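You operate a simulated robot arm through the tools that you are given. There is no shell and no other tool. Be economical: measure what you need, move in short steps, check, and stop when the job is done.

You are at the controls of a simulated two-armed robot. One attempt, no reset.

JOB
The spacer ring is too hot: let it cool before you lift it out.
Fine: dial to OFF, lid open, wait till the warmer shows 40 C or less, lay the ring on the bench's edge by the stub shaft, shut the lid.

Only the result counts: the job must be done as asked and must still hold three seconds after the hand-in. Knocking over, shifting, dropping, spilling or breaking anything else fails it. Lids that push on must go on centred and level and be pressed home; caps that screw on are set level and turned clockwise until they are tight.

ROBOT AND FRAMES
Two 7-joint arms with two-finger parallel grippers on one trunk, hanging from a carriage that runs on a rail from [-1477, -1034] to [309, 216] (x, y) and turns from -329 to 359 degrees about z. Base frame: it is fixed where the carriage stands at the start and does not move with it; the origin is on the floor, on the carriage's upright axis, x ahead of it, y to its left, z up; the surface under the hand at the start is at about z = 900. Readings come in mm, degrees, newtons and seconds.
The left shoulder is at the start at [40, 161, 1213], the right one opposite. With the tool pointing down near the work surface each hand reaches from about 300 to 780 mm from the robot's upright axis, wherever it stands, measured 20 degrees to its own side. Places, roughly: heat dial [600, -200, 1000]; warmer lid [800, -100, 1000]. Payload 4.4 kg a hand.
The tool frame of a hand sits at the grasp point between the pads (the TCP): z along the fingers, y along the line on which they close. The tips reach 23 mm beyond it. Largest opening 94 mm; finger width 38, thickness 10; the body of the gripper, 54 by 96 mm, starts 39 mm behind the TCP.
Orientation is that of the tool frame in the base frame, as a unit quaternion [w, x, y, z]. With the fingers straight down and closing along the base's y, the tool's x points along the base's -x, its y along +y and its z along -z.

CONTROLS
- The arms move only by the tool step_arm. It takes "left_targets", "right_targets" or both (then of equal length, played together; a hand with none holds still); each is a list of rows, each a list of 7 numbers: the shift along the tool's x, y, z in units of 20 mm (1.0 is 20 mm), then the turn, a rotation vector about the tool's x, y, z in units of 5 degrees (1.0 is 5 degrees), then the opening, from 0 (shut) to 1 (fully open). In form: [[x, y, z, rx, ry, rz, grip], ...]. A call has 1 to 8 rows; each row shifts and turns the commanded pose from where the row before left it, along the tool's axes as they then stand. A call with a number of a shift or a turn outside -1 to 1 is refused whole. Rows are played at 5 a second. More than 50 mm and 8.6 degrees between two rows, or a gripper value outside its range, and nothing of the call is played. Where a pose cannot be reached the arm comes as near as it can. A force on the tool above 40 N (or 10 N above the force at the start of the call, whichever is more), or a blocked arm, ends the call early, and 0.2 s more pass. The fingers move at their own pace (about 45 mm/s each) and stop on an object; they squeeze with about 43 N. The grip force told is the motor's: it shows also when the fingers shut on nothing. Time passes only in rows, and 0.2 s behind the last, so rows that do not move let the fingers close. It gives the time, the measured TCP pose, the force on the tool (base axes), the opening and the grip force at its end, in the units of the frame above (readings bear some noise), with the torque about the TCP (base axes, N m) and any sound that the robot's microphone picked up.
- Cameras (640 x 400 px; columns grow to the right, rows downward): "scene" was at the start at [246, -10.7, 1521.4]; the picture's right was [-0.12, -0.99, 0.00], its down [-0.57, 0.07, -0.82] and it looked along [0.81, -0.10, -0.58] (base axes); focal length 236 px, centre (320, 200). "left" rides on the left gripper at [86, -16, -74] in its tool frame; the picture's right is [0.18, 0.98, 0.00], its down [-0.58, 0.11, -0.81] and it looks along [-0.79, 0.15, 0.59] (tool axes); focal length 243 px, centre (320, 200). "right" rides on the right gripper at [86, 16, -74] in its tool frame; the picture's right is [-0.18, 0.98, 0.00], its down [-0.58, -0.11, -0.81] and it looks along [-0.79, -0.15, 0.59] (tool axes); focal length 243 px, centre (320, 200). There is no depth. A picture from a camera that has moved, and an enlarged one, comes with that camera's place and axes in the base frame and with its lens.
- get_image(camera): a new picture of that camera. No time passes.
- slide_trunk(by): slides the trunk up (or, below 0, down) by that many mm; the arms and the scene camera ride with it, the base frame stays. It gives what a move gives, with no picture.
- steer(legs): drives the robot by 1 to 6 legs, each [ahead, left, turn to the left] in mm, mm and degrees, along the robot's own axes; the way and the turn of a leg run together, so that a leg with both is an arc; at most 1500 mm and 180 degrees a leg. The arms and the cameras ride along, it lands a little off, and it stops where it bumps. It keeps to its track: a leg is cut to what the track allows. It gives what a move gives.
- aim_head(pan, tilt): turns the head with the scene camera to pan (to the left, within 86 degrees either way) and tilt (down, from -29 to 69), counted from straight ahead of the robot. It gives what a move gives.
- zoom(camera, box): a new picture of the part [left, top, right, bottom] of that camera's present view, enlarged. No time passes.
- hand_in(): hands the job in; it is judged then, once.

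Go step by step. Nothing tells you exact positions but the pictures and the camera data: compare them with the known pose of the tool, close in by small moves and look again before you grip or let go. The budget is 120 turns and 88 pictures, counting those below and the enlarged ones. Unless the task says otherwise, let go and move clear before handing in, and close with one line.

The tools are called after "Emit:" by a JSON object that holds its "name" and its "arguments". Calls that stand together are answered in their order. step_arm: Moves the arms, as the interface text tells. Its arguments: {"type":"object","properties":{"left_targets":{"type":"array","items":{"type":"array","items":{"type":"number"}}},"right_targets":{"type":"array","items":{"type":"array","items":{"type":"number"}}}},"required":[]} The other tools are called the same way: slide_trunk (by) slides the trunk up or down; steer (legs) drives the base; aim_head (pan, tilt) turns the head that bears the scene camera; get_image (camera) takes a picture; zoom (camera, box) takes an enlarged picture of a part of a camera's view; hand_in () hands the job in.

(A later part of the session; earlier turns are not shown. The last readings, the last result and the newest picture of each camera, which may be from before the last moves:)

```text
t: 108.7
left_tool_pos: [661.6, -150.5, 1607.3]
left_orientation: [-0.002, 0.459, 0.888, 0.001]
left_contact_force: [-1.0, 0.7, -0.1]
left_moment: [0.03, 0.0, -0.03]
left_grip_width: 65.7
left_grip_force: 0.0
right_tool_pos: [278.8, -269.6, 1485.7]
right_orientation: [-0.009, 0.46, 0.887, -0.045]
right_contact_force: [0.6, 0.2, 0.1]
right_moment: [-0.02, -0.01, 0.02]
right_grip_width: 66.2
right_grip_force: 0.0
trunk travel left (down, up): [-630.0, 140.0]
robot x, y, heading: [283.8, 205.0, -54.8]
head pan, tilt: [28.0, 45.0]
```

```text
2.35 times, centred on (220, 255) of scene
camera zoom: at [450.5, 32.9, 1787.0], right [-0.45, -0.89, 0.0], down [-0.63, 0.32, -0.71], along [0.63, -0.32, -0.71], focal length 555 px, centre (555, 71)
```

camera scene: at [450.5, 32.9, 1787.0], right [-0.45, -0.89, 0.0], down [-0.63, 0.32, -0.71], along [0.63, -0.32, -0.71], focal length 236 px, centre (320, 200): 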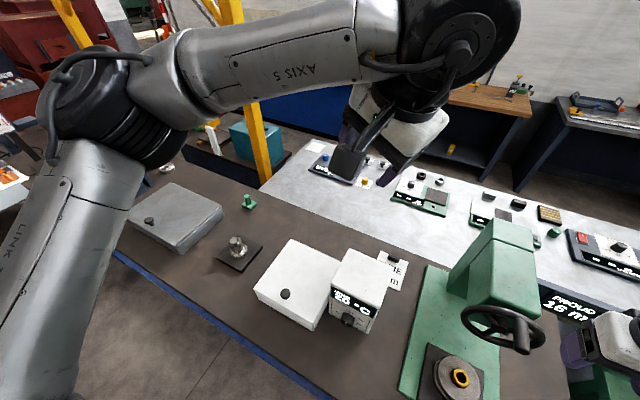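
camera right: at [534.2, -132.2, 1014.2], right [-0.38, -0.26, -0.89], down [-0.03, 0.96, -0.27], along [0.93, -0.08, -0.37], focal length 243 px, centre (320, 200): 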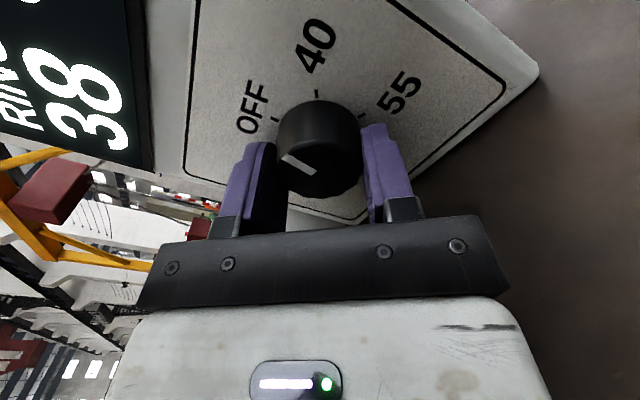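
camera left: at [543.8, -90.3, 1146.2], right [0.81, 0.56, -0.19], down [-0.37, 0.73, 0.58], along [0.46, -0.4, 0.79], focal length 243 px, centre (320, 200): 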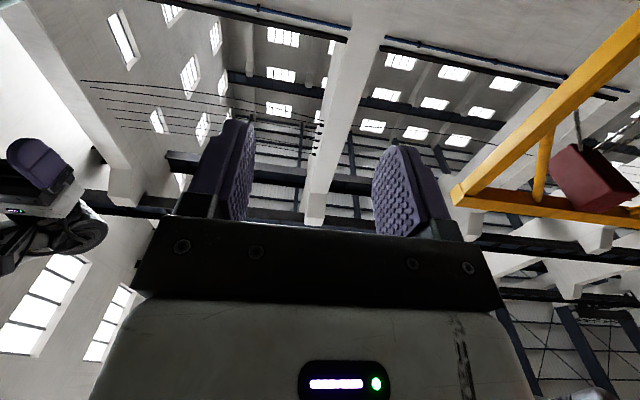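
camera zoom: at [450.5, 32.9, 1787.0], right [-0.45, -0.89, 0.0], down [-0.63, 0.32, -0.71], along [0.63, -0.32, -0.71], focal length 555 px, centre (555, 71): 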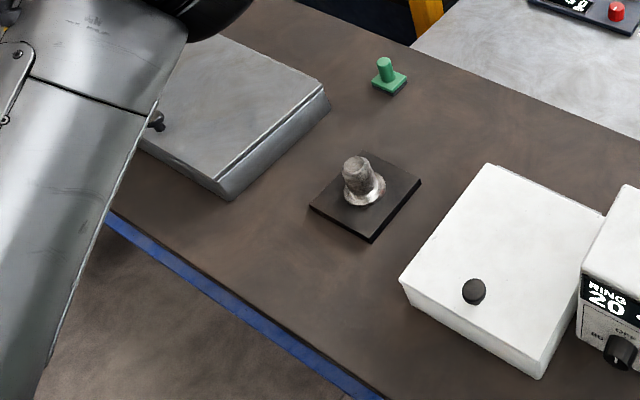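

Emit:
{"name": "zoom", "arguments": {"camera": "scene", "box": [325, 285, 375, 335]}}

```text
8.00 times, centred on (350, 310) of scene
camera zoom: at [450.5, 32.9, 1787.0], right [-0.45, -0.89, 0.0], down [-0.63, 0.32, -0.71], along [0.63, -0.32, -0.71], focal length 1888 px, centre (80, -680)
```

zoom: 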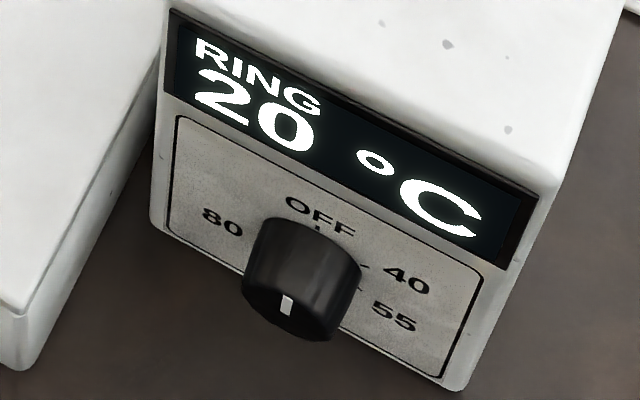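

Display shows 20 °C and the dial is OFF. The lid spans s≈528–769, f≈439–674 with its knob near the front edge, so it hinges at the back. I lower the trunk and move the left hand over the knob.

Emit:
{"name": "slide_trunk", "arguments": {"by": -280}}

Emit:
{"name": "step_arm", "arguments": {"left_targets": [[0.15, 1, 1, 0, 0, 0, 0.7], [0.15, 1, 1, 0, 0, 0, 0.7], [0.15, 1, 1, 0, 0, 0, 0.7], [0.15, 1, 1, 0, 0, 0, 0.7], [0.15, 1, 1, 0, 0, 0, 0.7], [0.15, 1, 1, 0, 0, 0, 0.7], [0.15, 1, 1, 0, 0, 0, 0.7], [0.15, 1, 1, 0, 0, 0, 0.7]]}}

Emit:
{"name": "step_arm", "arguments": {"left_targets": [[0, 1, 1, 0, 0, 0, 0.7], [0, 0.7, 1, 0, 0, 0, 0.7], [0, 0, 1, 0, 0, 0, 0.7], [0, 0, 1, 0, 0, 0, 0.7], [0, 0, 1, 0, 0, 0, 0.7]]}}

Emit:
{"name": "get_image", "arguments": {"camera": "left"}}

Emit:
{"name": "get_image", "arguments": {"camera": "scene"}}

```text
t: 111.5
left_tool_pos: [660.8, -150.0, 1327.8]
left_orientation: [-0.002, 0.46, 0.888, 0.001]
left_contact_force: [-0.6, 0.6, 0.6]
left_moment: [0.03, -0.02, -0.02]
left_grip_width: 65.8
left_grip_force: 0.0
right_tool_pos: [279.1, -270.7, 1207.4]
right_orientation: [-0.009, 0.459, 0.887, -0.045]
right_contact_force: [-0.7, 0.2, -1.0]
right_moment: [-0.01, 0.01, 0.0]
right_grip_width: 65.9
right_grip_force: 0.1
trunk travel left (down, up): [-350.0, 420.0]
robot x, y, heading: [285.1, 202.9, -54.3]
head pan, tilt: [28.0, 45.0]
```

```text
t: 113.3
left_tool_pos: [779.1, -37.1, 1166.9]
left_orientation: [-0.002, 0.46, 0.888, 0.002]
left_contact_force: [0.0, 0.6, 0.2]
left_moment: [-0.02, -0.01, 0.0]
left_grip_width: 65.8
left_grip_force: 0.0
right_tool_pos: [278.3, -269.4, 1206.5]
right_orientation: [-0.008, 0.459, 0.887, -0.046]
right_contact_force: [0.6, 0.1, 0.0]
right_moment: [0.0, 0.01, -0.02]
right_grip_width: 65.7
right_grip_force: 0.1
trunk travel left (down, up): [-350.0, 420.0]
robot x, y, heading: [288.0, 202.2, -54.8]
head pan, tilt: [28.0, 45.0]
```

```text
t: 114.5
left_tool_pos: [805.9, -16.8, 1067.9]
left_orientation: [-0.001, 0.46, 0.888, 0.001]
left_contact_force: [0.2, 0.2, 0.5]
left_moment: [0.0, 0.03, 0.01]
left_grip_width: 65.8
left_grip_force: 0.1
right_tool_pos: [277.7, -269.6, 1206.3]
right_orientation: [-0.009, 0.46, 0.887, -0.045]
right_contact_force: [0.7, -0.6, 0.4]
right_moment: [0.0, 0.0, -0.01]
right_grip_width: 65.8
right_grip_force: 0.1
trunk travel left (down, up): [-350.0, 420.0]
robot x, y, heading: [288.2, 200.2, -54.6]
head pan, tilt: [28.0, 45.0]
```

```text
41 pictures are left
camera left: at [743.0, 43.4, 1143.5], right [0.7, 0.72, 0.0], down [0.43, -0.41, 0.8], along [0.58, -0.56, -0.59], focal length 243 px, centre (320, 200)
```

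left: 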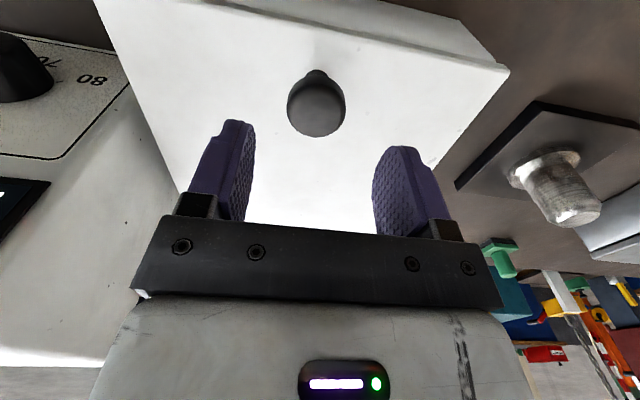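

```text
40 pictures are left
camera scene: at [450.4, 33.1, 1507.0], right [-0.45, -0.89, 0.0], down [-0.63, 0.32, -0.71], along [0.63, -0.32, -0.71], focal length 236 px, centre (320, 200)
```

scene: 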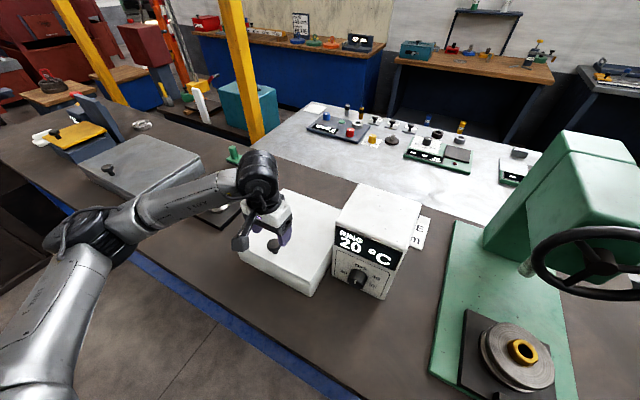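

The knob is right under the grasp point (about 5 mm further ahead). I go down to z≈1010 and look.

Emit:
{"name": "step_arm", "arguments": {"left_targets": [[-0.25, -0.1, 1, 0, 0, 0, 0.7], [0, 0, 1, 0, 0, 0, 0.7], [0, 0, 0.8, 0, 0, 0, 0.7]]}}

Emit:
{"name": "get_image", "arguments": {"camera": "left"}}

```text
t: 115.3
left_tool_pos: [807.6, -22.9, 1012.5]
left_orientation: [0.0, 0.459, 0.888, 0.001]
left_contact_force: [-6.0, 5.6, 16.0]
left_moment: [0.23, -0.48, 0.3]
left_grip_width: 65.2
left_grip_force: 0.0
right_tool_pos: [280.1, -270.9, 1207.3]
right_orientation: [-0.009, 0.46, 0.887, -0.045]
right_contact_force: [-0.6, -0.3, 0.4]
right_moment: [0.0, -0.01, -0.02]
right_grip_width: 66.0
right_grip_force: 0.0
trunk travel left (down, up): [-350.0, 420.0]
robot x, y, heading: [284.7, 198.8, -54.8]
head pan, tilt: [28.0, 45.0]
```

```text
39 pictures are left
camera left: at [744.9, 38.3, 1087.0], right [0.7, 0.72, 0.0], down [0.43, -0.41, 0.81], along [0.58, -0.56, -0.59], focal length 243 px, centre (320, 200)
```

left: 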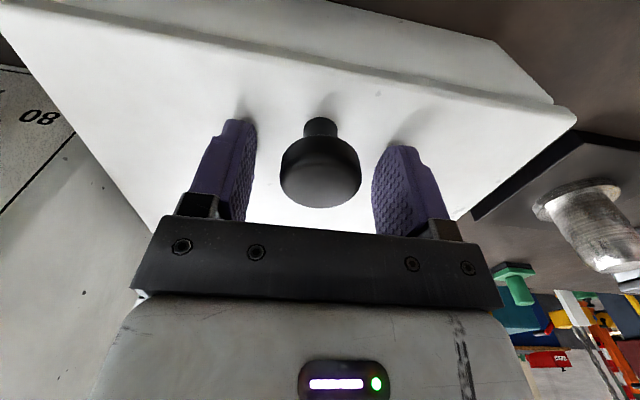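

Fingertips touched the lid top (z≈989); the knob head tops out near 1024 and sits ~13 mm nearer. I adjust and grip it.

Emit:
{"name": "step_arm", "arguments": {"left_targets": [[0, 0, -0.3, 0, 0, 0, 0.7], [0.65, 0, 0, 0, 0, 0, 0.7], [0, 0, 0, 0, 0, 0, 0.3], [0, 0, 0, 0, 0, 0, 0], [0, 0, 0, 0, 0, 0, 0], [0, 0, 0, 0, 0, 0, 0]]}}

Emit:
{"name": "get_image", "arguments": {"camera": "left"}}

```text
t: 116.7
left_tool_pos: [799.5, -12.7, 1016.5]
left_orientation: [-0.001, 0.46, 0.888, 0.0]
left_contact_force: [-0.9, -2.8, -1.2]
left_moment: [0.19, 0.14, 0.03]
left_grip_width: 33.7
left_grip_force: 44.8
right_tool_pos: [279.0, -270.4, 1207.7]
right_orientation: [-0.008, 0.46, 0.887, -0.046]
right_contact_force: [0.7, 0.3, 0.3]
right_moment: [0.03, 0.01, -0.01]
right_grip_width: 65.9
right_grip_force: 0.0
trunk travel left (down, up): [-350.0, 420.0]
robot x, y, heading: [287.0, 202.5, -54.7]
head pan, tilt: [28.0, 45.0]
```

```text
38 pictures are left
camera left: at [736.2, 47.4, 1091.4], right [0.7, 0.72, 0.0], down [0.43, -0.41, 0.8], along [0.58, -0.56, -0.59], focal length 243 px, centre (320, 200)
```

left: 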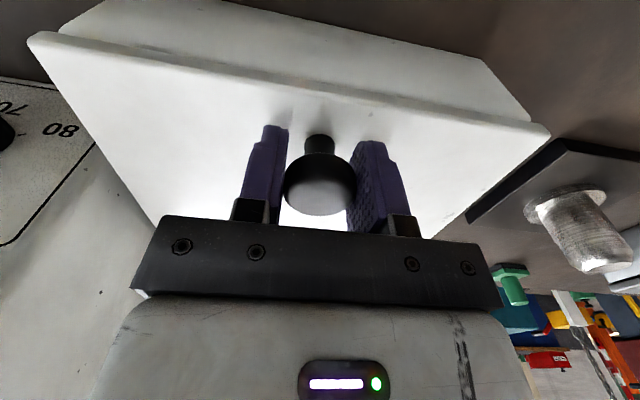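

Gripped. Now I raise it along the hinge arc for 20° with the hand tilting along, then look.

Emit:
{"name": "step_arm", "arguments": {"left_targets": [[-0.17, 0, -0.87, 0, 1, 0, 0], [-0.17, 0, -0.87, 0, 1, 0, 0], [-0.17, 0, -0.87, 0, 1, 0, 0], [-0.17, 0, -0.87, 0, 1, 0, 0]]}}

Emit:
{"name": "get_image", "arguments": {"camera": "scene"}}

```text
t: 117.7
left_tool_pos: [811.3, -32.8, 1083.7]
left_orientation: [-0.157, 0.454, 0.874, 0.081]
left_contact_force: [-5.7, -4.3, 4.6]
left_moment: [-0.42, -0.59, 0.01]
left_grip_width: 33.6
left_grip_force: 45.3
right_tool_pos: [277.3, -271.4, 1207.4]
right_orientation: [-0.009, 0.459, 0.887, -0.045]
right_contact_force: [0.3, 0.7, -0.3]
right_moment: [-0.05, 0.0, -0.02]
right_grip_width: 65.6
right_grip_force: 0.1
trunk travel left (down, up): [-350.0, 420.0]
robot x, y, heading: [286.1, 198.4, -54.6]
head pan, tilt: [28.0, 45.0]
```

```text
37 pictures are left
camera scene: at [450.0, 32.5, 1507.0], right [-0.45, -0.89, 0.0], down [-0.63, 0.32, -0.71], along [0.63, -0.32, -0.71], focal length 236 px, centre (320, 200)
```

scene: 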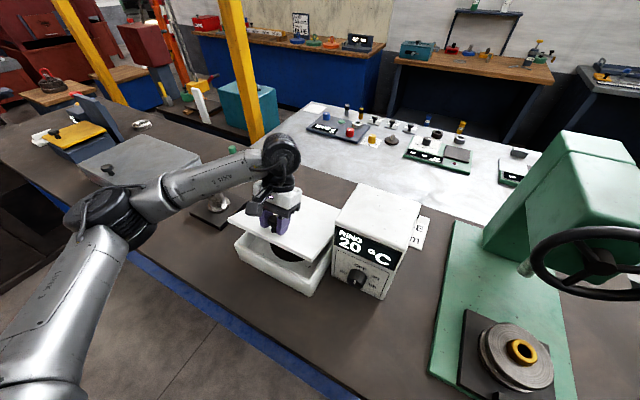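

Hinged at the back as thought, forces low. Continue.

Emit:
{"name": "step_arm", "arguments": {"left_targets": [[-0.17, 0, -0.87, 0, 1, 0, 0], [-0.17, 0, -0.87, 0, 1, 0, 0], [-0.17, 0, -0.87, 0, 1, 0, 0], [-0.17, 0, -0.87, 0, 1, 0, 0]]}}

Emit:
{"name": "step_arm", "arguments": {"left_targets": [[-0.17, 0, -0.87, 0, 1, 0, 0], [-0.17, 0, -0.87, 0, 1, 0, 0], [-0.17, 0, -0.87, 0, 1, 0, 0], [-0.17, 0, -0.87, 0, 1, 0, 0]]}}

```text
t: 118.7
left_tool_pos: [836.1, -65.8, 1139.1]
left_orientation: [-0.307, 0.433, 0.833, 0.158]
left_contact_force: [-22.2, 9.9, 24.8]
left_moment: [0.16, -0.29, -0.57]
left_grip_width: 33.4
left_grip_force: 44.9
right_tool_pos: [277.2, -270.3, 1207.2]
right_orientation: [-0.01, 0.459, 0.887, -0.046]
right_contact_force: [-0.2, 0.0, 0.7]
right_moment: [0.01, 0.01, -0.02]
right_grip_width: 65.5
right_grip_force: 0.0
trunk travel left (down, up): [-350.0, 420.0]
robot x, y, heading: [287.9, 206.0, -54.8]
head pan, tilt: [28.0, 45.0]
```

```text
t: 119.5
left_tool_pos: [832.2, -62.8, 1133.2]
left_orientation: [-0.389, 0.402, 0.803, 0.206]
left_contact_force: [24.3, 4.5, -1.1]
left_moment: [-1.21, -1.15, -0.24]
left_grip_width: 34.2
left_grip_force: 44.6
left hand out of reach, approached as far as the arm can: row 2, 3
right_tool_pos: [282.8, -270.0, 1206.3]
right_orientation: [-0.008, 0.459, 0.887, -0.045]
right_contact_force: [0.4, -0.2, 0.3]
right_moment: [0.02, -0.02, -0.03]
right_grip_width: 65.6
right_grip_force: 0.1
trunk travel left (down, up): [-350.0, 420.0]
robot x, y, heading: [289.3, 203.3, -54.8]
head pan, tilt: [28.0, 45.0]
stopped in row 3 (left hand): the force on the tool passed its limit at 73 N (the readings are from after the stop); the commanded pose is now the measured one
```

The wrist reached its tilt limit (~50°) with the lid at ~37°. I carry on with the same tilt, letting the knob pivot in the pads.

Emit:
{"name": "step_arm", "arguments": {"left_targets": [[0.02, 0, -0.89, 0, -0.5, 0, 0], [-0.05, 0, -0.88, 0, -0.3, 0, 0], [-0.1, 0, -0.88, 0, 0, 0, 0]]}}

Emit:
{"name": "get_image", "arguments": {"camera": "scene"}}

```text
t: 120.2
left_tool_pos: [842.9, -77.4, 1150.6]
left_orientation: [-0.361, 0.407, 0.816, 0.193]
left_contact_force: [11.0, 9.4, 2.4]
left_moment: [0.15, -0.19, -0.27]
left_grip_width: 33.8
left_grip_force: 45.0
left hand out of reach, approached as far as the arm can: row 2, 3
right_tool_pos: [282.7, -268.3, 1206.7]
right_orientation: [-0.008, 0.458, 0.888, -0.045]
right_contact_force: [0.4, 0.2, 0.6]
right_moment: [0.01, -0.02, 0.0]
right_grip_width: 65.8
right_grip_force: 0.1
trunk travel left (down, up): [-350.0, 420.0]
robot x, y, heading: [289.8, 199.3, -54.6]
head pan, tilt: [28.0, 45.0]
stopped in row 3 (left hand): the force on the tool passed its limit at 42 N (the readings are from after the stop); the commanded pose is now the measured one
```

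```text
36 pictures are left
camera scene: at [453.0, 34.8, 1507.4], right [-0.45, -0.89, 0.0], down [-0.63, 0.32, -0.71], along [0.63, -0.32, -0.71], focal length 236 px, centre (320, 200)
```

scene: 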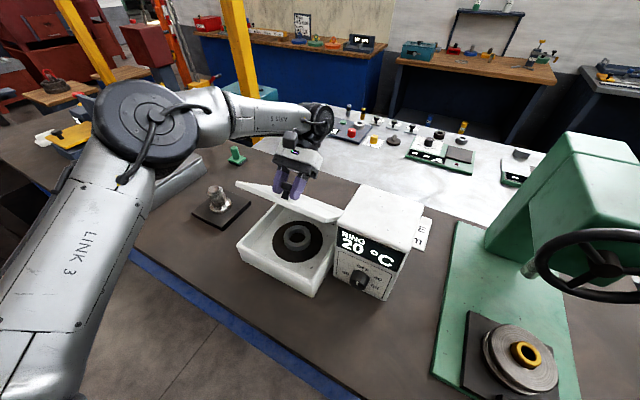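

The ring is visible inside. I continue the arc while easing the hand's tilt back, so the wrist stays within range.

Emit:
{"name": "step_arm", "arguments": {"left_targets": [[0, 0, 0, 0, -1, 0, 0], [-0.16, 0, -0.86, 0, -1, 0, 0], [-0.34, 0, -0.82, 0, -1, 0, 0], [-0.47, 0, -0.74, 0, -1, 0, 0], [-0.6, 0, -0.65, 0, -1, 0, 0]]}}

```text
t: 121.4
left_tool_pos: [880.0, -129.3, 1183.1]
left_orientation: [-0.176, 0.44, 0.875, 0.098]
left_contact_force: [7.9, 18.2, 4.6]
left_moment: [1.33, 0.46, -0.4]
left_grip_width: 33.8
left_grip_force: 44.9
right_tool_pos: [284.0, -266.8, 1205.2]
right_orientation: [-0.007, 0.458, 0.888, -0.045]
right_contact_force: [0.1, -1.0, 0.0]
right_moment: [0.03, 0.0, 0.0]
right_grip_width: 65.9
right_grip_force: 0.0
trunk travel left (down, up): [-350.0, 420.0]
robot x, y, heading: [289.9, 198.5, -54.6]
head pan, tilt: [28.0, 45.0]
```

Lid now at about 64°. Continue toward vertical.

Emit:
{"name": "step_arm", "arguments": {"left_targets": [[-0.7, 0, -0.53, 0, -0.5, 0, 0], [-0.77, 0, -0.44, 0, -0.5, 0, 0], [-0.81, 0, -0.34, 0, 0, 0, 0], [-0.85, 0, -0.27, 0, 0, 0, 0], [-0.87, 0, -0.2, 0, 0, 0, 0]]}}

Emit:
{"name": "get_image", "arguments": {"camera": "scene"}}

```text
t: 122.6
left_tool_pos: [917.4, -181.6, 1191.3]
left_orientation: [-0.133, 0.443, 0.884, 0.075]
left_contact_force: [9.4, 4.6, 12.9]
left_moment: [-0.4, -0.5, -0.99]
left_grip_width: 33.6
left_grip_force: 45.0
left hand out of reach, approached as far as the arm can: row 4, 5
right_tool_pos: [282.5, -270.2, 1206.9]
right_orientation: [-0.007, 0.457, 0.888, -0.045]
right_contact_force: [-0.8, 0.1, 0.2]
right_moment: [0.01, 0.01, -0.01]
right_grip_width: 65.8
right_grip_force: 0.1
trunk travel left (down, up): [-350.0, 420.0]
robot x, y, heading: [286.4, 202.4, -54.5]
head pan, tilt: [28.0, 45.0]
stopped in row 5 (left hand): the force on the tool passed its limit at 43 N (the readings are from after the stop); the commanded pose is now the measured one
```

```text
35 pictures are left
camera scene: at [453.3, 34.2, 1507.1], right [-0.45, -0.89, 0.0], down [-0.63, 0.32, -0.71], along [0.63, -0.32, -0.71], focal length 236 px, centre (320, 200)
```

scene: 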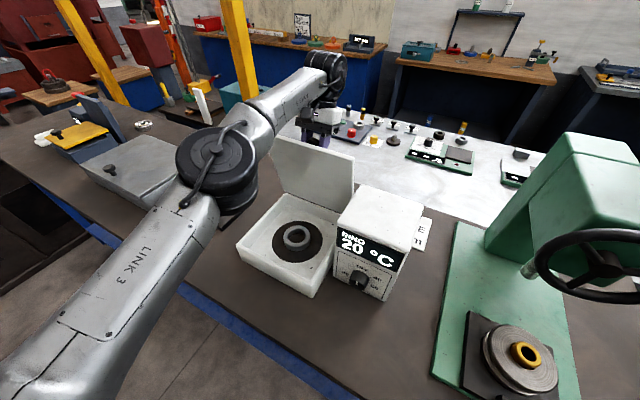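

Lid at ~83°, nearly upright. I untilt the hand to regain reach and carry it past vertical.

Emit:
{"name": "step_arm", "arguments": {"left_targets": [[0, 0, 0, 0, -1, 0, 0], [-0.6, 0, -0.1, 0, -1, 0, 0], [-0.7, 0, -0.05, 0, -1, 0, 0], [-0.8, 0, 0.05, 0, -1, 0, 0], [-0.8, 0, 0.15, 0, -1, 0, 0]]}}

Emit:
{"name": "zoom", "arguments": {"camera": "scene", "box": [220, 60, 420, 300]}}

```text
t: 123.5
left_tool_pos: [929.7, -199.4, 1187.9]
left_orientation: [-0.024, 0.45, 0.893, 0.02]
left_contact_force: [-4.6, 13.0, 1.1]
left_moment: [0.51, 0.32, -0.66]
left_grip_width: 33.8
left_grip_force: 44.9
right_tool_pos: [281.0, -268.6, 1206.8]
right_orientation: [-0.009, 0.457, 0.888, -0.045]
right_contact_force: [-0.1, 0.5, 0.6]
right_moment: [-0.04, 0.0, -0.02]
right_grip_width: 65.5
right_grip_force: 0.0
trunk travel left (down, up): [-350.0, 420.0]
robot x, y, heading: [287.8, 200.2, -54.3]
head pan, tilt: [28.0, 45.0]
stopped in row 4 (left hand): the force on the tool passed its limit at 46 N (the readings are from after the stop); the commanded pose is now the measured one
```

```text
1.67 times, centred on (320, 180) of scene
camera zoom: at [451.7, 35.5, 1506.2], right [-0.45, -0.9, 0.0], down [-0.63, 0.32, -0.71], along [0.63, -0.31, -0.71], focal length 393 px, centre (320, 233)
```

zoom: 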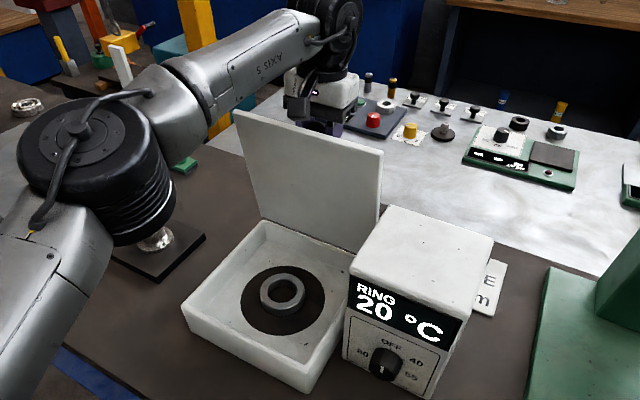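

Emit:
{"name": "step_arm", "arguments": {"left_targets": [[-0.8, 0, 0.1, 0, 0, 0, 0], [-0.8, 0, 0.18, 0, -0.5, 0, 0], [-0.8, 0, 0.25, 0, -0.5, 0, 0]]}}

Emit:
{"name": "zoom", "arguments": {"camera": "scene", "box": [220, 60, 420, 300]}}

```text
t: 123.8
left_tool_pos: [930.6, -200.0, 1187.6]
left_orientation: [-0.029, 0.45, 0.892, 0.022]
left_contact_force: [-9.1, 16.7, -1.0]
left_moment: [0.66, 0.32, -0.66]
left_grip_width: 33.7
left_grip_force: 45.2
right_tool_pos: [281.2, -267.2, 1205.9]
right_orientation: [-0.009, 0.456, 0.889, -0.044]
right_contact_force: [0.5, -0.2, 0.4]
right_moment: [0.0, 0.01, -0.01]
right_grip_width: 65.6
right_grip_force: 0.1
trunk travel left (down, up): [-350.0, 420.0]
robot x, y, heading: [287.9, 199.2, -54.3]
head pan, tilt: [28.0, 45.0]
stopped in row 1 (left hand): the force on the tool passed its limit at 56 N (the readings are from after the stop); the commanded pose is now the measured one
```

```text
1.67 times, centred on (320, 180) of scene
camera zoom: at [451.5, 36.3, 1506.2], right [-0.44, -0.9, 0.0], down [-0.63, 0.32, -0.71], along [0.63, -0.31, -0.71], focal length 393 px, centre (320, 233)
```

zoom: 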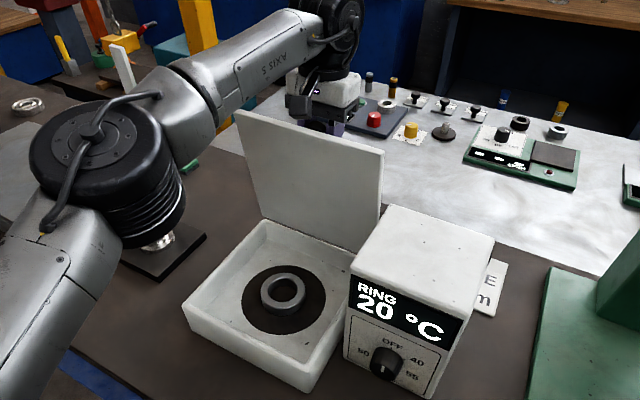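

The lid meets its stop slightly past upright. I let go of the knob slowly and see if it stays.

Emit:
{"name": "step_arm", "arguments": {"left_targets": [[0, 0, 0, 0, 0, 0, 0.5], [0, 0, 0, 0, 0, 0, 0.6], [0, 0, 0, 0, 0, 0, 0.7]]}}

Emit:
{"name": "zoom", "arguments": {"camera": "scene", "box": [220, 60, 420, 300]}}

```text
t: 124.5
left_tool_pos: [931.4, -204.6, 1189.8]
left_orientation: [-0.025, 0.451, 0.892, 0.019]
left_contact_force: [-0.8, 1.5, -0.8]
left_moment: [0.04, 0.02, 0.01]
left_grip_width: 66.0
left_grip_force: 0.1
right_tool_pos: [281.6, -270.0, 1205.7]
right_orientation: [-0.009, 0.457, 0.888, -0.045]
right_contact_force: [0.4, 0.1, 0.8]
right_moment: [0.0, 0.01, 0.01]
right_grip_width: 65.5
right_grip_force: 0.0
trunk travel left (down, up): [-350.0, 420.0]
robot x, y, heading: [287.7, 200.7, -54.7]
head pan, tilt: [28.0, 45.0]
```

```text
1.67 times, centred on (320, 180) of scene
camera zoom: at [452.3, 34.7, 1507.0], right [-0.44, -0.9, 0.0], down [-0.63, 0.31, -0.71], along [0.63, -0.31, -0.71], focal length 393 px, centre (320, 233)
```

zoom: 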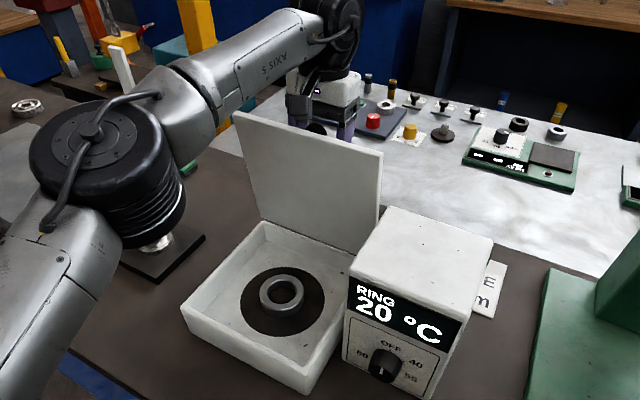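

It stays open. I rise straight off with the trunk, then bring the hand back over the ring.

Emit:
{"name": "slide_trunk", "arguments": {"by": 150}}

Emit:
{"name": "step_arm", "arguments": {"left_targets": [[0.9, 0, 0, 0, -0.7, 0, 0.7], [1, 0, 0, 0, 0, 0, 0.7], [1, 0, 0, 0, 0, 0, 0.7], [1, 0, 0, 0, 0, 0, 0.7], [1, 0, 0, 0, 0, 0, 0.7], [1, 0, 0, 0, 0, 0, 0.7], [1, 0, 0, 0, 0, 0, 0.7]]}}

Emit:
{"name": "get_image", "arguments": {"camera": "scene"}}

Emit:
{"name": "get_image", "arguments": {"camera": "left"}}

```text
t: 126.3
left_tool_pos: [931.5, -202.3, 1338.3]
left_orientation: [-0.025, 0.451, 0.892, 0.019]
left_contact_force: [-0.2, -0.7, 0.3]
left_moment: [0.02, 0.02, -0.01]
left_grip_width: 65.8
left_grip_force: 0.1
right_tool_pos: [281.6, -270.9, 1356.8]
right_orientation: [-0.008, 0.457, 0.888, -0.046]
right_contact_force: [0.3, -0.5, -0.2]
right_moment: [0.01, 0.02, -0.01]
right_grip_width: 66.0
right_grip_force: 0.0
trunk travel left (down, up): [-500.0, 270.0]
robot x, y, heading: [285.7, 202.9, -54.7]
head pan, tilt: [28.0, 45.0]
```

```text
t: 127.9
left_tool_pos: [848.9, -91.7, 1341.2]
left_orientation: [0.002, 0.451, 0.893, 0.006]
left_contact_force: [0.3, 0.6, -0.6]
left_moment: [0.01, 0.0, -0.02]
left_grip_width: 65.7
left_grip_force: 0.1
right_tool_pos: [282.9, -269.0, 1357.0]
right_orientation: [-0.008, 0.458, 0.888, -0.045]
right_contact_force: [0.2, -0.1, 0.1]
right_moment: [0.02, 0.01, 0.01]
right_grip_width: 65.6
right_grip_force: 0.1
trunk travel left (down, up): [-500.0, 270.0]
robot x, y, heading: [290.5, 204.9, -54.4]
head pan, tilt: [28.0, 45.0]
```

```text
31 pictures are left
camera scene: at [452.4, 34.6, 1657.0], right [-0.44, -0.9, 0.0], down [-0.63, 0.31, -0.71], along [0.63, -0.31, -0.71], focal length 236 px, centre (320, 200)
```

scene: 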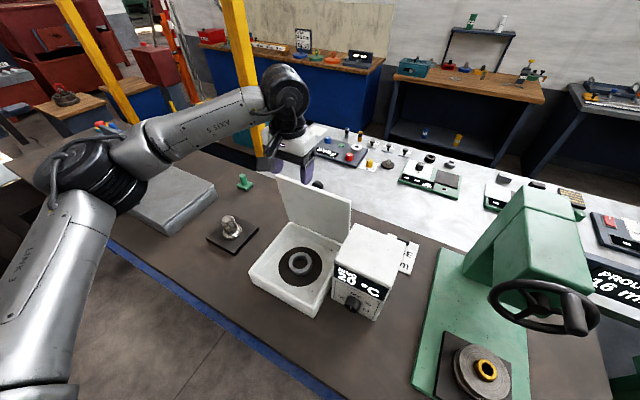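

```text
30 pictures are left
camera left: at [784.9, -33.4, 1416.4], right [0.68, 0.73, 0.01], down [0.43, -0.41, 0.81], along [0.6, -0.54, -0.59], focal length 243 px, centre (320, 200)
```

left: 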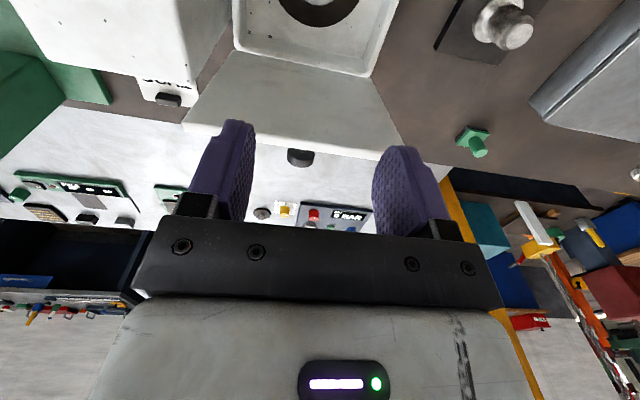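

Lid stands open. I enlarge the ring to measure it.

Emit:
{"name": "zoom", "arguments": {"camera": "scene", "box": [245, 215, 345, 315]}}

Emit:
{"name": "zoom", "arguments": {"camera": "scene", "box": [80, 190, 300, 330]}}

```text
4.00 times, centred on (295, 265) of scene
camera zoom: at [452.4, 34.6, 1657.0], right [-0.44, -0.9, 0.0], down [-0.63, 0.31, -0.71], along [0.63, -0.31, -0.71], focal length 944 px, centre (420, -60)
```

zoom: 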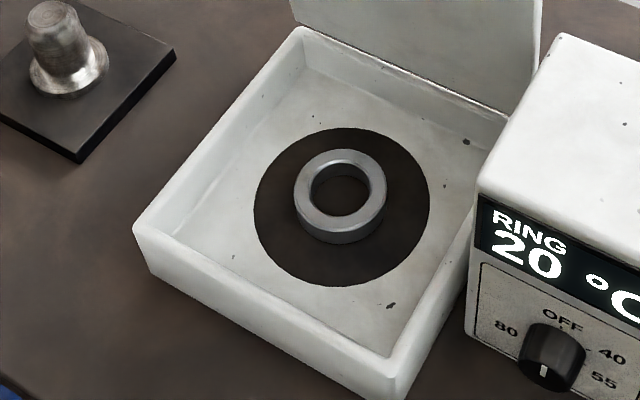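

```text
2.86 times, centred on (190, 260) of scene
camera zoom: at [452.4, 34.6, 1657.0], right [-0.44, -0.9, 0.0], down [-0.63, 0.31, -0.71], along [0.63, -0.31, -0.71], focal length 674 px, centre (691, 29)
```

zoom: 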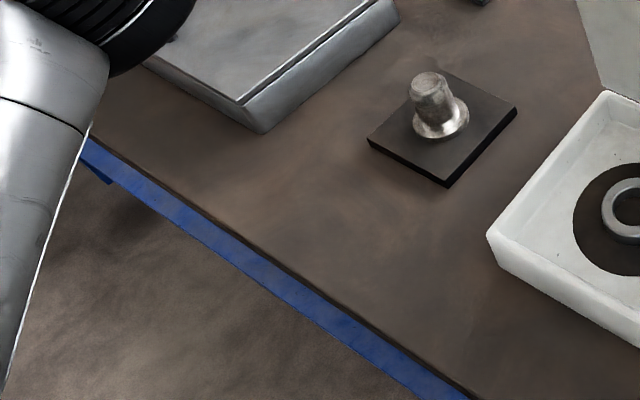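

Ring is about 78 mm across, 52 mm bore. I open the gripper fully and descend over it in stages.

Emit:
{"name": "slide_trunk", "arguments": {"by": -150}}

Emit:
{"name": "step_arm", "arguments": {"left_targets": [[0.2, 0, 1, 0, 0, 0, 1], [0.2, 0, 1, 0, 0, 0, 1], [0, 0, 1, 0, 0, 0, 1], [0, 0, 1, 0, 0, 0, 1], [0, 0, 1, 0, 0, 0, 1], [0, 0, 1, 0, 0, 0, 1]]}}

Emit:
{"name": "get_image", "arguments": {"camera": "left"}}

```text
t: 129.7
left_tool_pos: [850.6, -92.6, 1191.9]
left_orientation: [0.002, 0.451, 0.893, 0.006]
left_contact_force: [0.1, 0.0, 0.1]
left_moment: [0.02, -0.02, 0.03]
left_grip_width: 65.8
left_grip_force: 0.0
right_tool_pos: [282.4, -270.0, 1206.8]
right_orientation: [-0.009, 0.457, 0.888, -0.046]
right_contact_force: [0.9, 0.7, 0.1]
right_moment: [0.05, 0.01, 0.01]
right_grip_width: 65.7
right_grip_force: 0.0
trunk travel left (down, up): [-350.0, 420.0]
robot x, y, heading: [285.9, 200.5, -54.4]
head pan, tilt: [28.0, 45.0]
```

```text
t: 131.1
left_tool_pos: [845.4, -86.8, 1070.9]
left_orientation: [0.002, 0.451, 0.893, 0.006]
left_contact_force: [-0.8, -0.6, 0.2]
left_moment: [0.0, -0.01, 0.0]
left_grip_width: 94.1
left_grip_force: 0.0
right_tool_pos: [282.8, -269.3, 1207.3]
right_orientation: [-0.009, 0.457, 0.888, -0.047]
right_contact_force: [0.0, -0.1, 0.1]
right_moment: [-0.02, 0.04, -0.03]
right_grip_width: 65.8
right_grip_force: 0.1
trunk travel left (down, up): [-350.0, 420.0]
robot x, y, heading: [287.5, 198.9, -54.1]
head pan, tilt: [28.0, 45.0]
```

```text
27 pictures are left
camera left: at [780.3, -26.6, 1146.8], right [0.68, 0.73, 0.01], down [0.43, -0.41, 0.81], along [0.59, -0.55, -0.59], focal length 243 px, centre (320, 200)
```

left: 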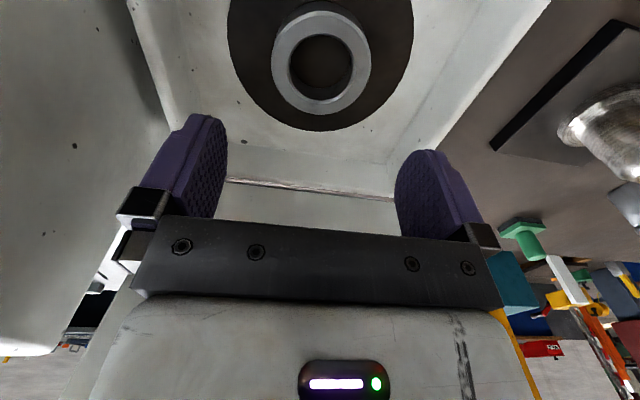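

Ring is centred under the gripper. I descend 80 mm and check.

Emit:
{"name": "step_arm", "arguments": {"left_targets": [[0, 0.1, 1, 0, 0, 0, 1], [0, 0, 1, 0, 0, 0, 1], [0, 0, 1, 0, 0, 0, 1], [0, 0, 1, 0, 0, 0, 1]]}}

Emit:
{"name": "get_image", "arguments": {"camera": "left"}}

```text
t: 132.1
left_tool_pos: [847.5, -85.3, 992.2]
left_orientation: [0.002, 0.45, 0.893, 0.006]
left_contact_force: [-0.3, -0.1, -0.3]
left_moment: [0.0, 0.01, 0.04]
left_grip_width: 94.1
left_grip_force: 0.0
right_tool_pos: [282.4, -270.3, 1207.2]
right_orientation: [-0.009, 0.457, 0.888, -0.045]
right_contact_force: [0.0, 0.0, 0.2]
right_moment: [0.01, -0.01, 0.0]
right_grip_width: 66.0
right_grip_force: 0.1
trunk travel left (down, up): [-350.0, 420.0]
robot x, y, heading: [287.8, 201.0, -54.4]
head pan, tilt: [28.0, 45.0]
```

```text
26 pictures are left
camera left: at [783.7, -25.3, 1065.6], right [0.68, 0.73, 0.01], down [0.43, -0.41, 0.81], along [0.59, -0.55, -0.59], focal length 243 px, centre (320, 200)
```

left: 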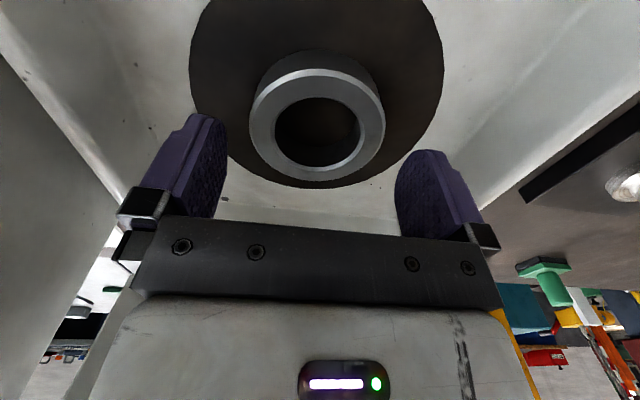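

Aligned within 2 mm; ring top is near z=947. Down 34 mm and close.

Emit:
{"name": "step_arm", "arguments": {"left_targets": [[0, 0, 1, 0, 0, 0, 1], [0, 0, 0.7, 0, 0, 0, 1], [0, 0, 0, 0, 0, 0, 0.8], [0, 0, 0, 0, 0, 0, 0.5], [0, 0, 0, 0, 0, 0, 0.5], [0, 0, 0, 0, 0, 0, 0.5]]}}

Emit:
{"name": "get_image", "arguments": {"camera": "left"}}

```text
t: 133.4
left_tool_pos: [849.3, -83.5, 957.0]
left_orientation: [0.002, 0.45, 0.893, 0.006]
left_contact_force: [-0.4, -0.1, 0.5]
left_moment: [-0.09, 0.0, -0.02]
left_grip_width: 76.6
left_grip_force: 43.3
right_tool_pos: [281.6, -269.6, 1206.9]
right_orientation: [-0.009, 0.458, 0.888, -0.045]
right_contact_force: [-0.3, -0.5, 0.3]
right_moment: [-0.02, 0.03, -0.01]
right_grip_width: 65.9
right_grip_force: 0.1
trunk travel left (down, up): [-350.0, 420.0]
robot x, y, heading: [288.7, 200.1, -54.3]
head pan, tilt: [28.0, 45.0]
```

```text
25 pictures are left
camera left: at [784.3, -24.9, 1032.2], right [0.68, 0.73, 0.01], down [0.42, -0.41, 0.81], along [0.6, -0.54, -0.59], focal length 243 px, centre (320, 200)
```

left: 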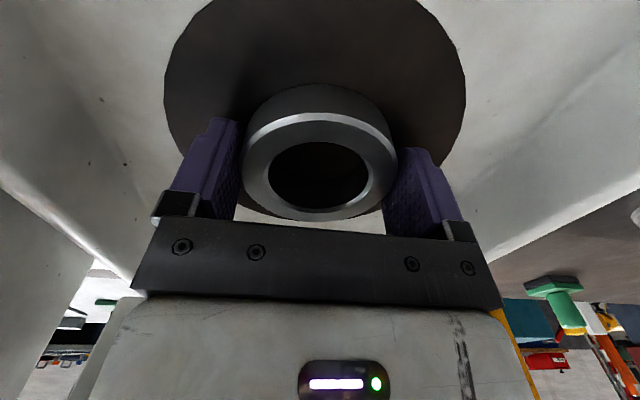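

Gripped the ring (76.6 mm). I lift it clear, raise the trunk, turn left 45° toward the spot in front of the stub shaft, near the bench's front edge.

Emit:
{"name": "step_arm", "arguments": {"left_targets": [[0, 0, -1, 0, 0, 0, 0.5], [0, 0, -1, 0, 0, 0, 0.5], [0, 0, -1, 0, 0, 0, 0.5], [0, 0, -1, 0, 0, 0, 0.5], [0, 0, -1, 0, 0, 0, 0.5], [0, 0, -1, 0, 0, 0, 0.5]]}}

Emit:
{"name": "slide_trunk", "arguments": {"by": 80}}

Emit:
{"name": "steer", "arguments": {"legs": [[0, 0, 45]]}}

Emit:
{"name": "aim_head", "arguments": {"pan": 15, "tilt": 45}}

Emit:
{"name": "get_image", "arguments": {"camera": "scene"}}

```text
t: 134.8
left_tool_pos: [848.5, -83.6, 1077.7]
left_orientation: [0.003, 0.451, 0.893, 0.007]
left_contact_force: [0.2, -0.8, -1.5]
left_moment: [-0.01, -0.01, -0.02]
left_grip_width: 76.4
left_grip_force: 43.3
right_tool_pos: [283.5, -269.8, 1206.7]
right_orientation: [-0.008, 0.457, 0.888, -0.046]
right_contact_force: [0.4, -0.7, 0.1]
right_moment: [-0.04, 0.03, -0.02]
right_grip_width: 65.7
right_grip_force: 0.0
trunk travel left (down, up): [-350.0, 420.0]
robot x, y, heading: [288.1, 197.3, -54.5]
head pan, tilt: [28.0, 45.0]
```

```text
t: 136.0
left_tool_pos: [848.0, -82.3, 1157.9]
left_orientation: [0.002, 0.451, 0.892, 0.006]
left_contact_force: [0.3, -0.7, -1.2]
left_moment: [0.0, 0.01, 0.03]
left_grip_width: 76.4
left_grip_force: 43.3
right_tool_pos: [283.5, -269.2, 1287.7]
right_orientation: [-0.009, 0.457, 0.888, -0.045]
right_contact_force: [-0.8, 0.1, -0.2]
right_moment: [0.0, -0.01, -0.04]
right_grip_width: 65.7
right_grip_force: 0.1
trunk travel left (down, up): [-430.0, 340.0]
robot x, y, heading: [291.0, 201.6, -54.4]
head pan, tilt: [28.0, 45.0]
```

```text
t: 138.5
left_tool_pos: [892.3, 422.2, 1159.2]
left_orientation: [0.004, 0.062, 0.998, 0.012]
left_contact_force: [1.8, 4.5, -0.3]
left_moment: [-0.2, 0.09, -0.01]
left_grip_width: 76.2
left_grip_force: 43.3
right_tool_pos: [633.0, -115.8, 1280.0]
right_orientation: [0.011, 0.069, 0.997, -0.039]
right_contact_force: [1.4, 3.0, 0.2]
right_moment: [-0.22, 0.15, -0.02]
right_grip_width: 65.8
right_grip_force: 0.0
trunk travel left (down, up): [-430.0, 340.0]
robot x, y, heading: [286.8, 207.1, -8.5]
head pan, tilt: [28.0, 45.0]
```

```text
t: 139.3
left_tool_pos: [886.8, 411.3, 1158.3]
left_orientation: [0.001, 0.063, 0.998, 0.007]
left_contact_force: [0.4, 0.4, -0.9]
left_moment: [0.01, 0.01, 0.03]
left_grip_width: 76.2
left_grip_force: 43.0
right_tool_pos: [626.1, -124.1, 1285.9]
right_orientation: [0.008, 0.069, 0.997, -0.044]
right_contact_force: [0.0, -0.3, 0.4]
right_moment: [-0.03, 0.02, 0.05]
right_grip_width: 65.6
right_grip_force: 0.0
trunk travel left (down, up): [-430.0, 340.0]
robot x, y, heading: [290.0, 203.8, -8.2]
head pan, tilt: [15.0, 45.0]
```

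```text
24 pictures are left
camera scene: at [528.6, 189.3, 1586.9], right [0.12, -0.99, 0.0], down [-0.7, -0.08, -0.71], along [0.7, 0.08, -0.71], focal length 236 px, centre (320, 200)
```

scene: 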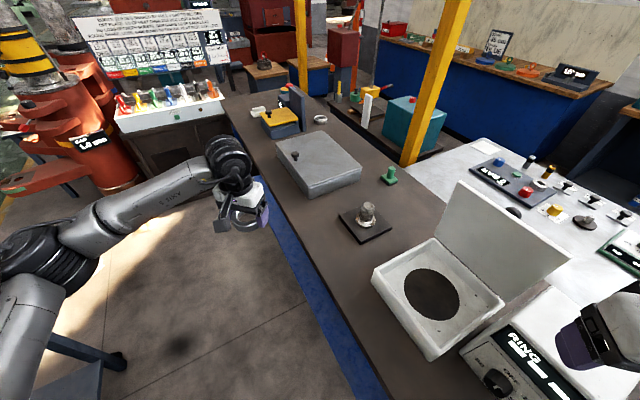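

Emit:
{"name": "zoom", "arguments": {"camera": "scene", "box": [200, 140, 440, 300]}}

```text
2.50 times, centred on (320, 220) of scene
camera zoom: at [528.6, 189.3, 1586.9], right [0.12, -0.99, 0.0], down [-0.7, -0.08, -0.71], along [0.7, 0.08, -0.71], focal length 590 px, centre (320, 150)
```

zoom: 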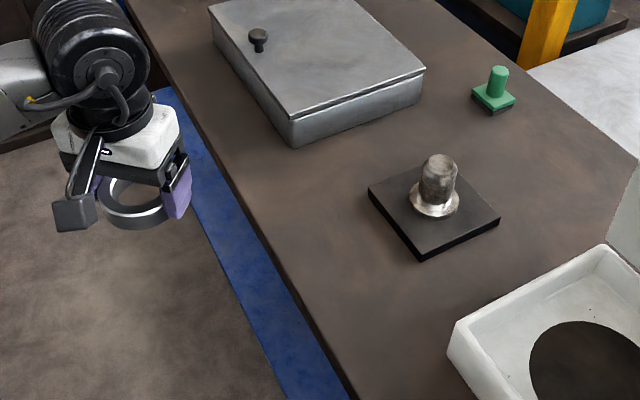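

Bench edge is at f≈312, shaft at s≈945. I'll set the ring at f≈378, s≈945, i.e. about [991, 232], in front of the shaft close to the edge.

Emit:
{"name": "step_arm", "arguments": {"left_targets": [[-0.7, -0.91, 0, 0, 0, 0, 0.5], [-0.7, -0.91, 0, 0, 0, 0, 0.5], [-0.7, -0.91, 0, 0, 0, 0, 0.5], [-0.7, -0.91, 0, 0, 0, 0, 0.5], [-0.7, -0.91, 0, 0, 0, 0, 0.5], [-0.7, -0.91, 0, 0, 0, 0, 0.5], [-0.7, -0.91, 0, 0, 0, 0, 0.5], [-0.7, -0.91, 0, 0, 0, 0, 0.5]]}}

Emit:
{"name": "step_arm", "arguments": {"left_targets": [[-0.7, -0.91, 0.5, 0, 0, 0, 0.5], [0, 0, 1, 0, 0, 0, 0.5], [0, 0, 1, 0, 0, 0, 0.5], [0, 0, 1, 0, 0, 0, 0.5], [0, 0, 1, 0, 0, 0, 0.5], [0, 0, 1, 0, 0, 0, 0.5]]}}

Emit:
{"name": "get_image", "arguments": {"camera": "scene"}}

Emit:
{"name": "get_image", "arguments": {"camera": "left"}}

```text
t: 141.1
left_tool_pos: [978.5, 253.1, 1157.4]
left_orientation: [0.001, 0.064, 0.998, 0.006]
left_contact_force: [0.5, -0.7, -1.1]
left_moment: [-0.03, 0.03, -0.02]
left_grip_width: 76.2
left_grip_force: 42.8
right_tool_pos: [626.0, -124.6, 1286.0]
right_orientation: [0.009, 0.069, 0.997, -0.045]
right_contact_force: [0.3, -0.6, 0.7]
right_moment: [0.04, 0.01, 0.0]
right_grip_width: 66.0
right_grip_force: 0.1
trunk travel left (down, up): [-430.0, 340.0]
robot x, y, heading: [290.1, 205.9, -8.5]
head pan, tilt: [15.0, 45.0]
```

```text
t: 142.5
left_tool_pos: [988.6, 234.1, 1046.7]
left_orientation: [0.001, 0.063, 0.998, 0.006]
left_contact_force: [0.2, -0.6, -2.3]
left_moment: [-0.03, 0.0, 0.0]
left_grip_width: 76.1
left_grip_force: 43.4
right_tool_pos: [626.5, -124.5, 1285.4]
right_orientation: [0.008, 0.07, 0.997, -0.044]
right_contact_force: [0.1, -0.6, 0.3]
right_moment: [0.02, 0.01, -0.01]
right_grip_width: 65.7
right_grip_force: 0.1
trunk travel left (down, up): [-430.0, 340.0]
robot x, y, heading: [292.1, 202.1, -8.3]
head pan, tilt: [15.0, 45.0]
```

```text
22 pictures are left
camera scene: at [528.4, 189.1, 1587.0], right [0.12, -0.99, 0.0], down [-0.7, -0.08, -0.71], along [0.7, 0.08, -0.71], focal length 236 px, centre (320, 200)
```

scene: 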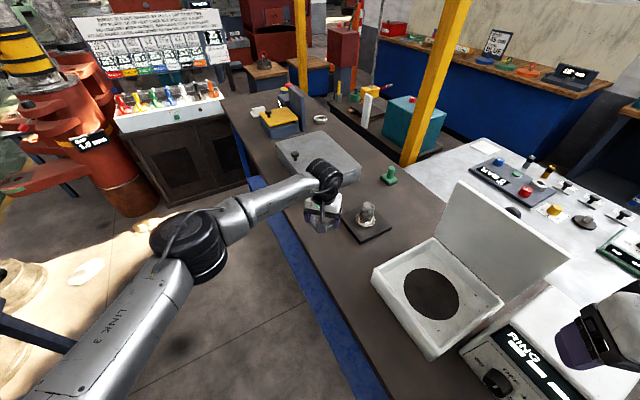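

```text
21 pictures are left
camera left: at [901.1, 228.3, 1121.9], right [-0.06, 1.0, 0.01], down [0.59, 0.02, 0.81], along [0.81, 0.05, -0.59], focal length 243 px, centre (320, 200)
```

left: 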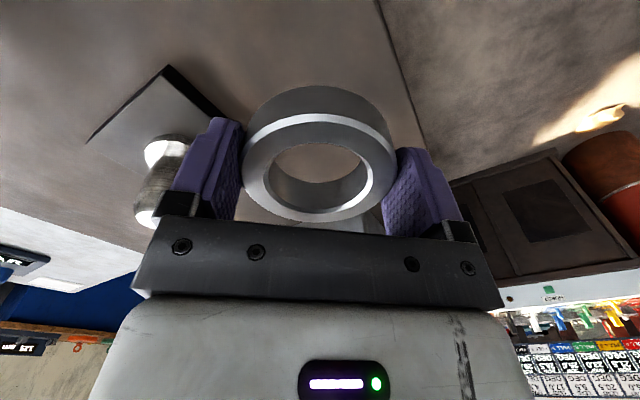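

Ring is over the spot, inside the edge by ~20 mm. Lower 90 mm, then gently to contact.

Emit:
{"name": "step_arm", "arguments": {"left_targets": [[0, 0, 1, 0, 0, 0, 0.5], [0, 0, 1, 0, 0, 0, 0.5], [0, 0, 1, 0, 0, 0, 0.5], [0, 0, 1, 0, 0, 0, 0.5], [0, 0, 0.5, 0, 0, 0, 0.5]]}}

Emit:
{"name": "get_image", "arguments": {"camera": "left"}}

Emit:
{"name": "step_arm", "arguments": {"left_targets": [[0, 0, 0.2, 0, 0, 0, 0.5], [0, 0, 0.2, 0, 0, 0, 0.5]]}}

```text
t: 143.7
left_tool_pos: [988.4, 235.5, 956.5]
left_orientation: [0.002, 0.063, 0.998, 0.006]
left_contact_force: [0.8, 0.6, -2.7]
left_moment: [0.01, -0.03, -0.01]
left_grip_width: 76.2
left_grip_force: 42.8
right_tool_pos: [626.4, -126.0, 1285.0]
right_orientation: [0.009, 0.07, 0.997, -0.044]
right_contact_force: [-0.6, 0.0, -0.8]
right_moment: [-0.04, 0.01, -0.02]
right_grip_width: 65.8
right_grip_force: 0.1
trunk travel left (down, up): [-430.0, 340.0]
robot x, y, heading: [291.4, 204.5, -8.5]
head pan, tilt: [15.0, 45.0]
```

```text
20 pictures are left
camera left: at [901.0, 229.2, 1030.8], right [-0.06, 1.0, 0.01], down [0.59, 0.03, 0.81], along [0.81, 0.06, -0.59], focal length 243 px, centre (320, 200)
```

left: 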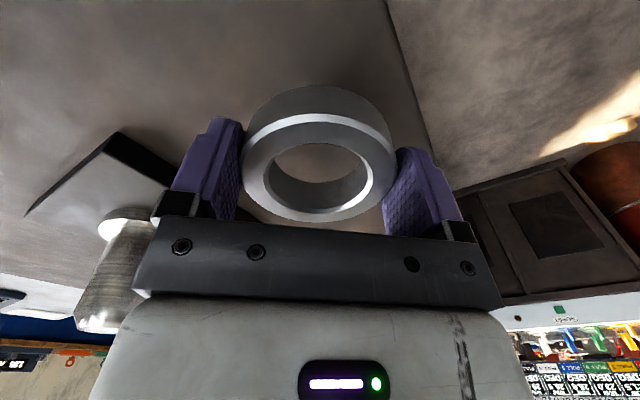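

```text
t: 144.3
left_tool_pos: [990.2, 236.1, 948.6]
left_orientation: [0.001, 0.064, 0.998, 0.006]
left_contact_force: [0.1, -0.2, -1.7]
left_moment: [-0.02, -0.02, 0.0]
left_grip_width: 76.2
left_grip_force: 43.2
right_tool_pos: [626.2, -124.1, 1285.9]
right_orientation: [0.008, 0.07, 0.997, -0.044]
right_contact_force: [0.8, -0.3, 1.0]
right_moment: [-0.01, -0.01, -0.02]
right_grip_width: 65.8
right_grip_force: 0.1
trunk travel left (down, up): [-430.0, 340.0]
robot x, y, heading: [287.5, 203.2, -8.4]
head pan, tilt: [15.0, 45.0]
```

Emit:
{"name": "step_arm", "arguments": {"left_targets": [[0, 0, 0.15, 0, 0, 0, 0.5], [0, 0, 0.15, 0, 0, 0, 0.5], [0, 0, 0.15, 0, 0, 0, 0.5]]}}

Emit:
{"name": "step_arm", "arguments": {"left_targets": [[0, 0, 0.15, 0, 0, 0, 0.5], [0, 0, 0.15, 0, 0, 0, 0.5], [0, 0, 0.1, 0, 0, 0, 0.5]]}}

```text
t: 145.1
left_tool_pos: [989.3, 236.7, 938.7]
left_orientation: [0.001, 0.062, 0.998, 0.006]
left_contact_force: [0.4, 0.0, -1.0]
left_moment: [0.0, 0.01, -0.01]
left_grip_width: 76.3
left_grip_force: 43.0
right_tool_pos: [626.8, -124.8, 1286.0]
right_orientation: [0.008, 0.069, 0.997, -0.044]
right_contact_force: [0.0, 0.4, 0.6]
right_moment: [-0.02, 0.01, 0.0]
right_grip_width: 65.6
right_grip_force: 0.1
trunk travel left (down, up): [-430.0, 340.0]
robot x, y, heading: [289.3, 205.0, -8.5]
head pan, tilt: [15.0, 45.0]
```

```text
t: 145.9
left_tool_pos: [989.4, 237.1, 930.8]
left_orientation: [0.001, 0.064, 0.998, 0.006]
left_contact_force: [-0.6, -0.9, -1.7]
left_moment: [0.0, 0.04, -0.04]
left_grip_width: 76.0
left_grip_force: 43.3
right_tool_pos: [626.8, -124.4, 1285.8]
right_orientation: [0.008, 0.069, 0.997, -0.044]
right_contact_force: [-0.1, -0.1, 0.0]
right_moment: [0.01, -0.03, 0.0]
right_grip_width: 66.0
right_grip_force: 0.0
trunk travel left (down, up): [-430.0, 340.0]
robot x, y, heading: [285.8, 203.9, -8.4]
head pan, tilt: [15.0, 45.0]
```

Emit:
{"name": "step_arm", "arguments": {"left_targets": [[0, 0, 0.12, 0, 0, 0, 0.5], [0, 0, 0.12, 0, 0, 0, 0.5], [0, 0, 0.12, 0, 0, 0, 0.5]]}}

Emit:
{"name": "get_image", "arguments": {"camera": "left"}}

```text
t: 146.7
left_tool_pos: [991.8, 235.3, 927.1]
left_orientation: [0.002, 0.062, 0.998, 0.006]
left_contact_force: [-7.9, 1.9, 22.5]
left_moment: [-0.62, 0.6, -0.34]
left_grip_width: 76.0
left_grip_force: 42.7
right_tool_pos: [626.1, -125.0, 1286.7]
right_orientation: [0.009, 0.07, 0.997, -0.044]
right_contact_force: [-0.2, 0.5, 0.2]
right_moment: [-0.03, -0.03, 0.0]
right_grip_width: 65.9
right_grip_force: 0.1
trunk travel left (down, up): [-430.0, 340.0]
robot x, y, heading: [288.0, 208.3, -8.3]
head pan, tilt: [15.0, 45.0]
```

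```text
19 pictures are left
camera left: at [904.3, 229.4, 1002.1], right [-0.06, 1.0, 0.01], down [0.59, 0.03, 0.81], along [0.81, 0.05, -0.59], focal length 243 px, centre (320, 200)
```

left: 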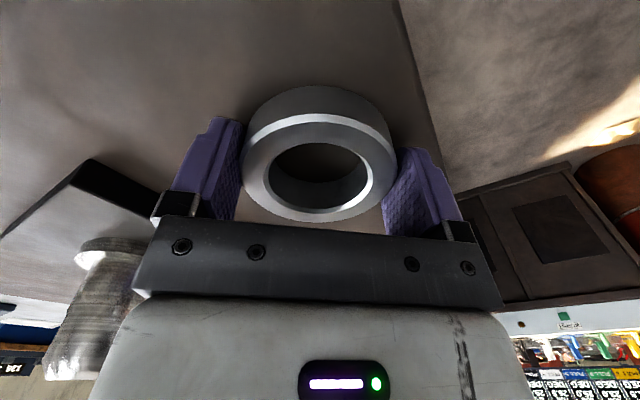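

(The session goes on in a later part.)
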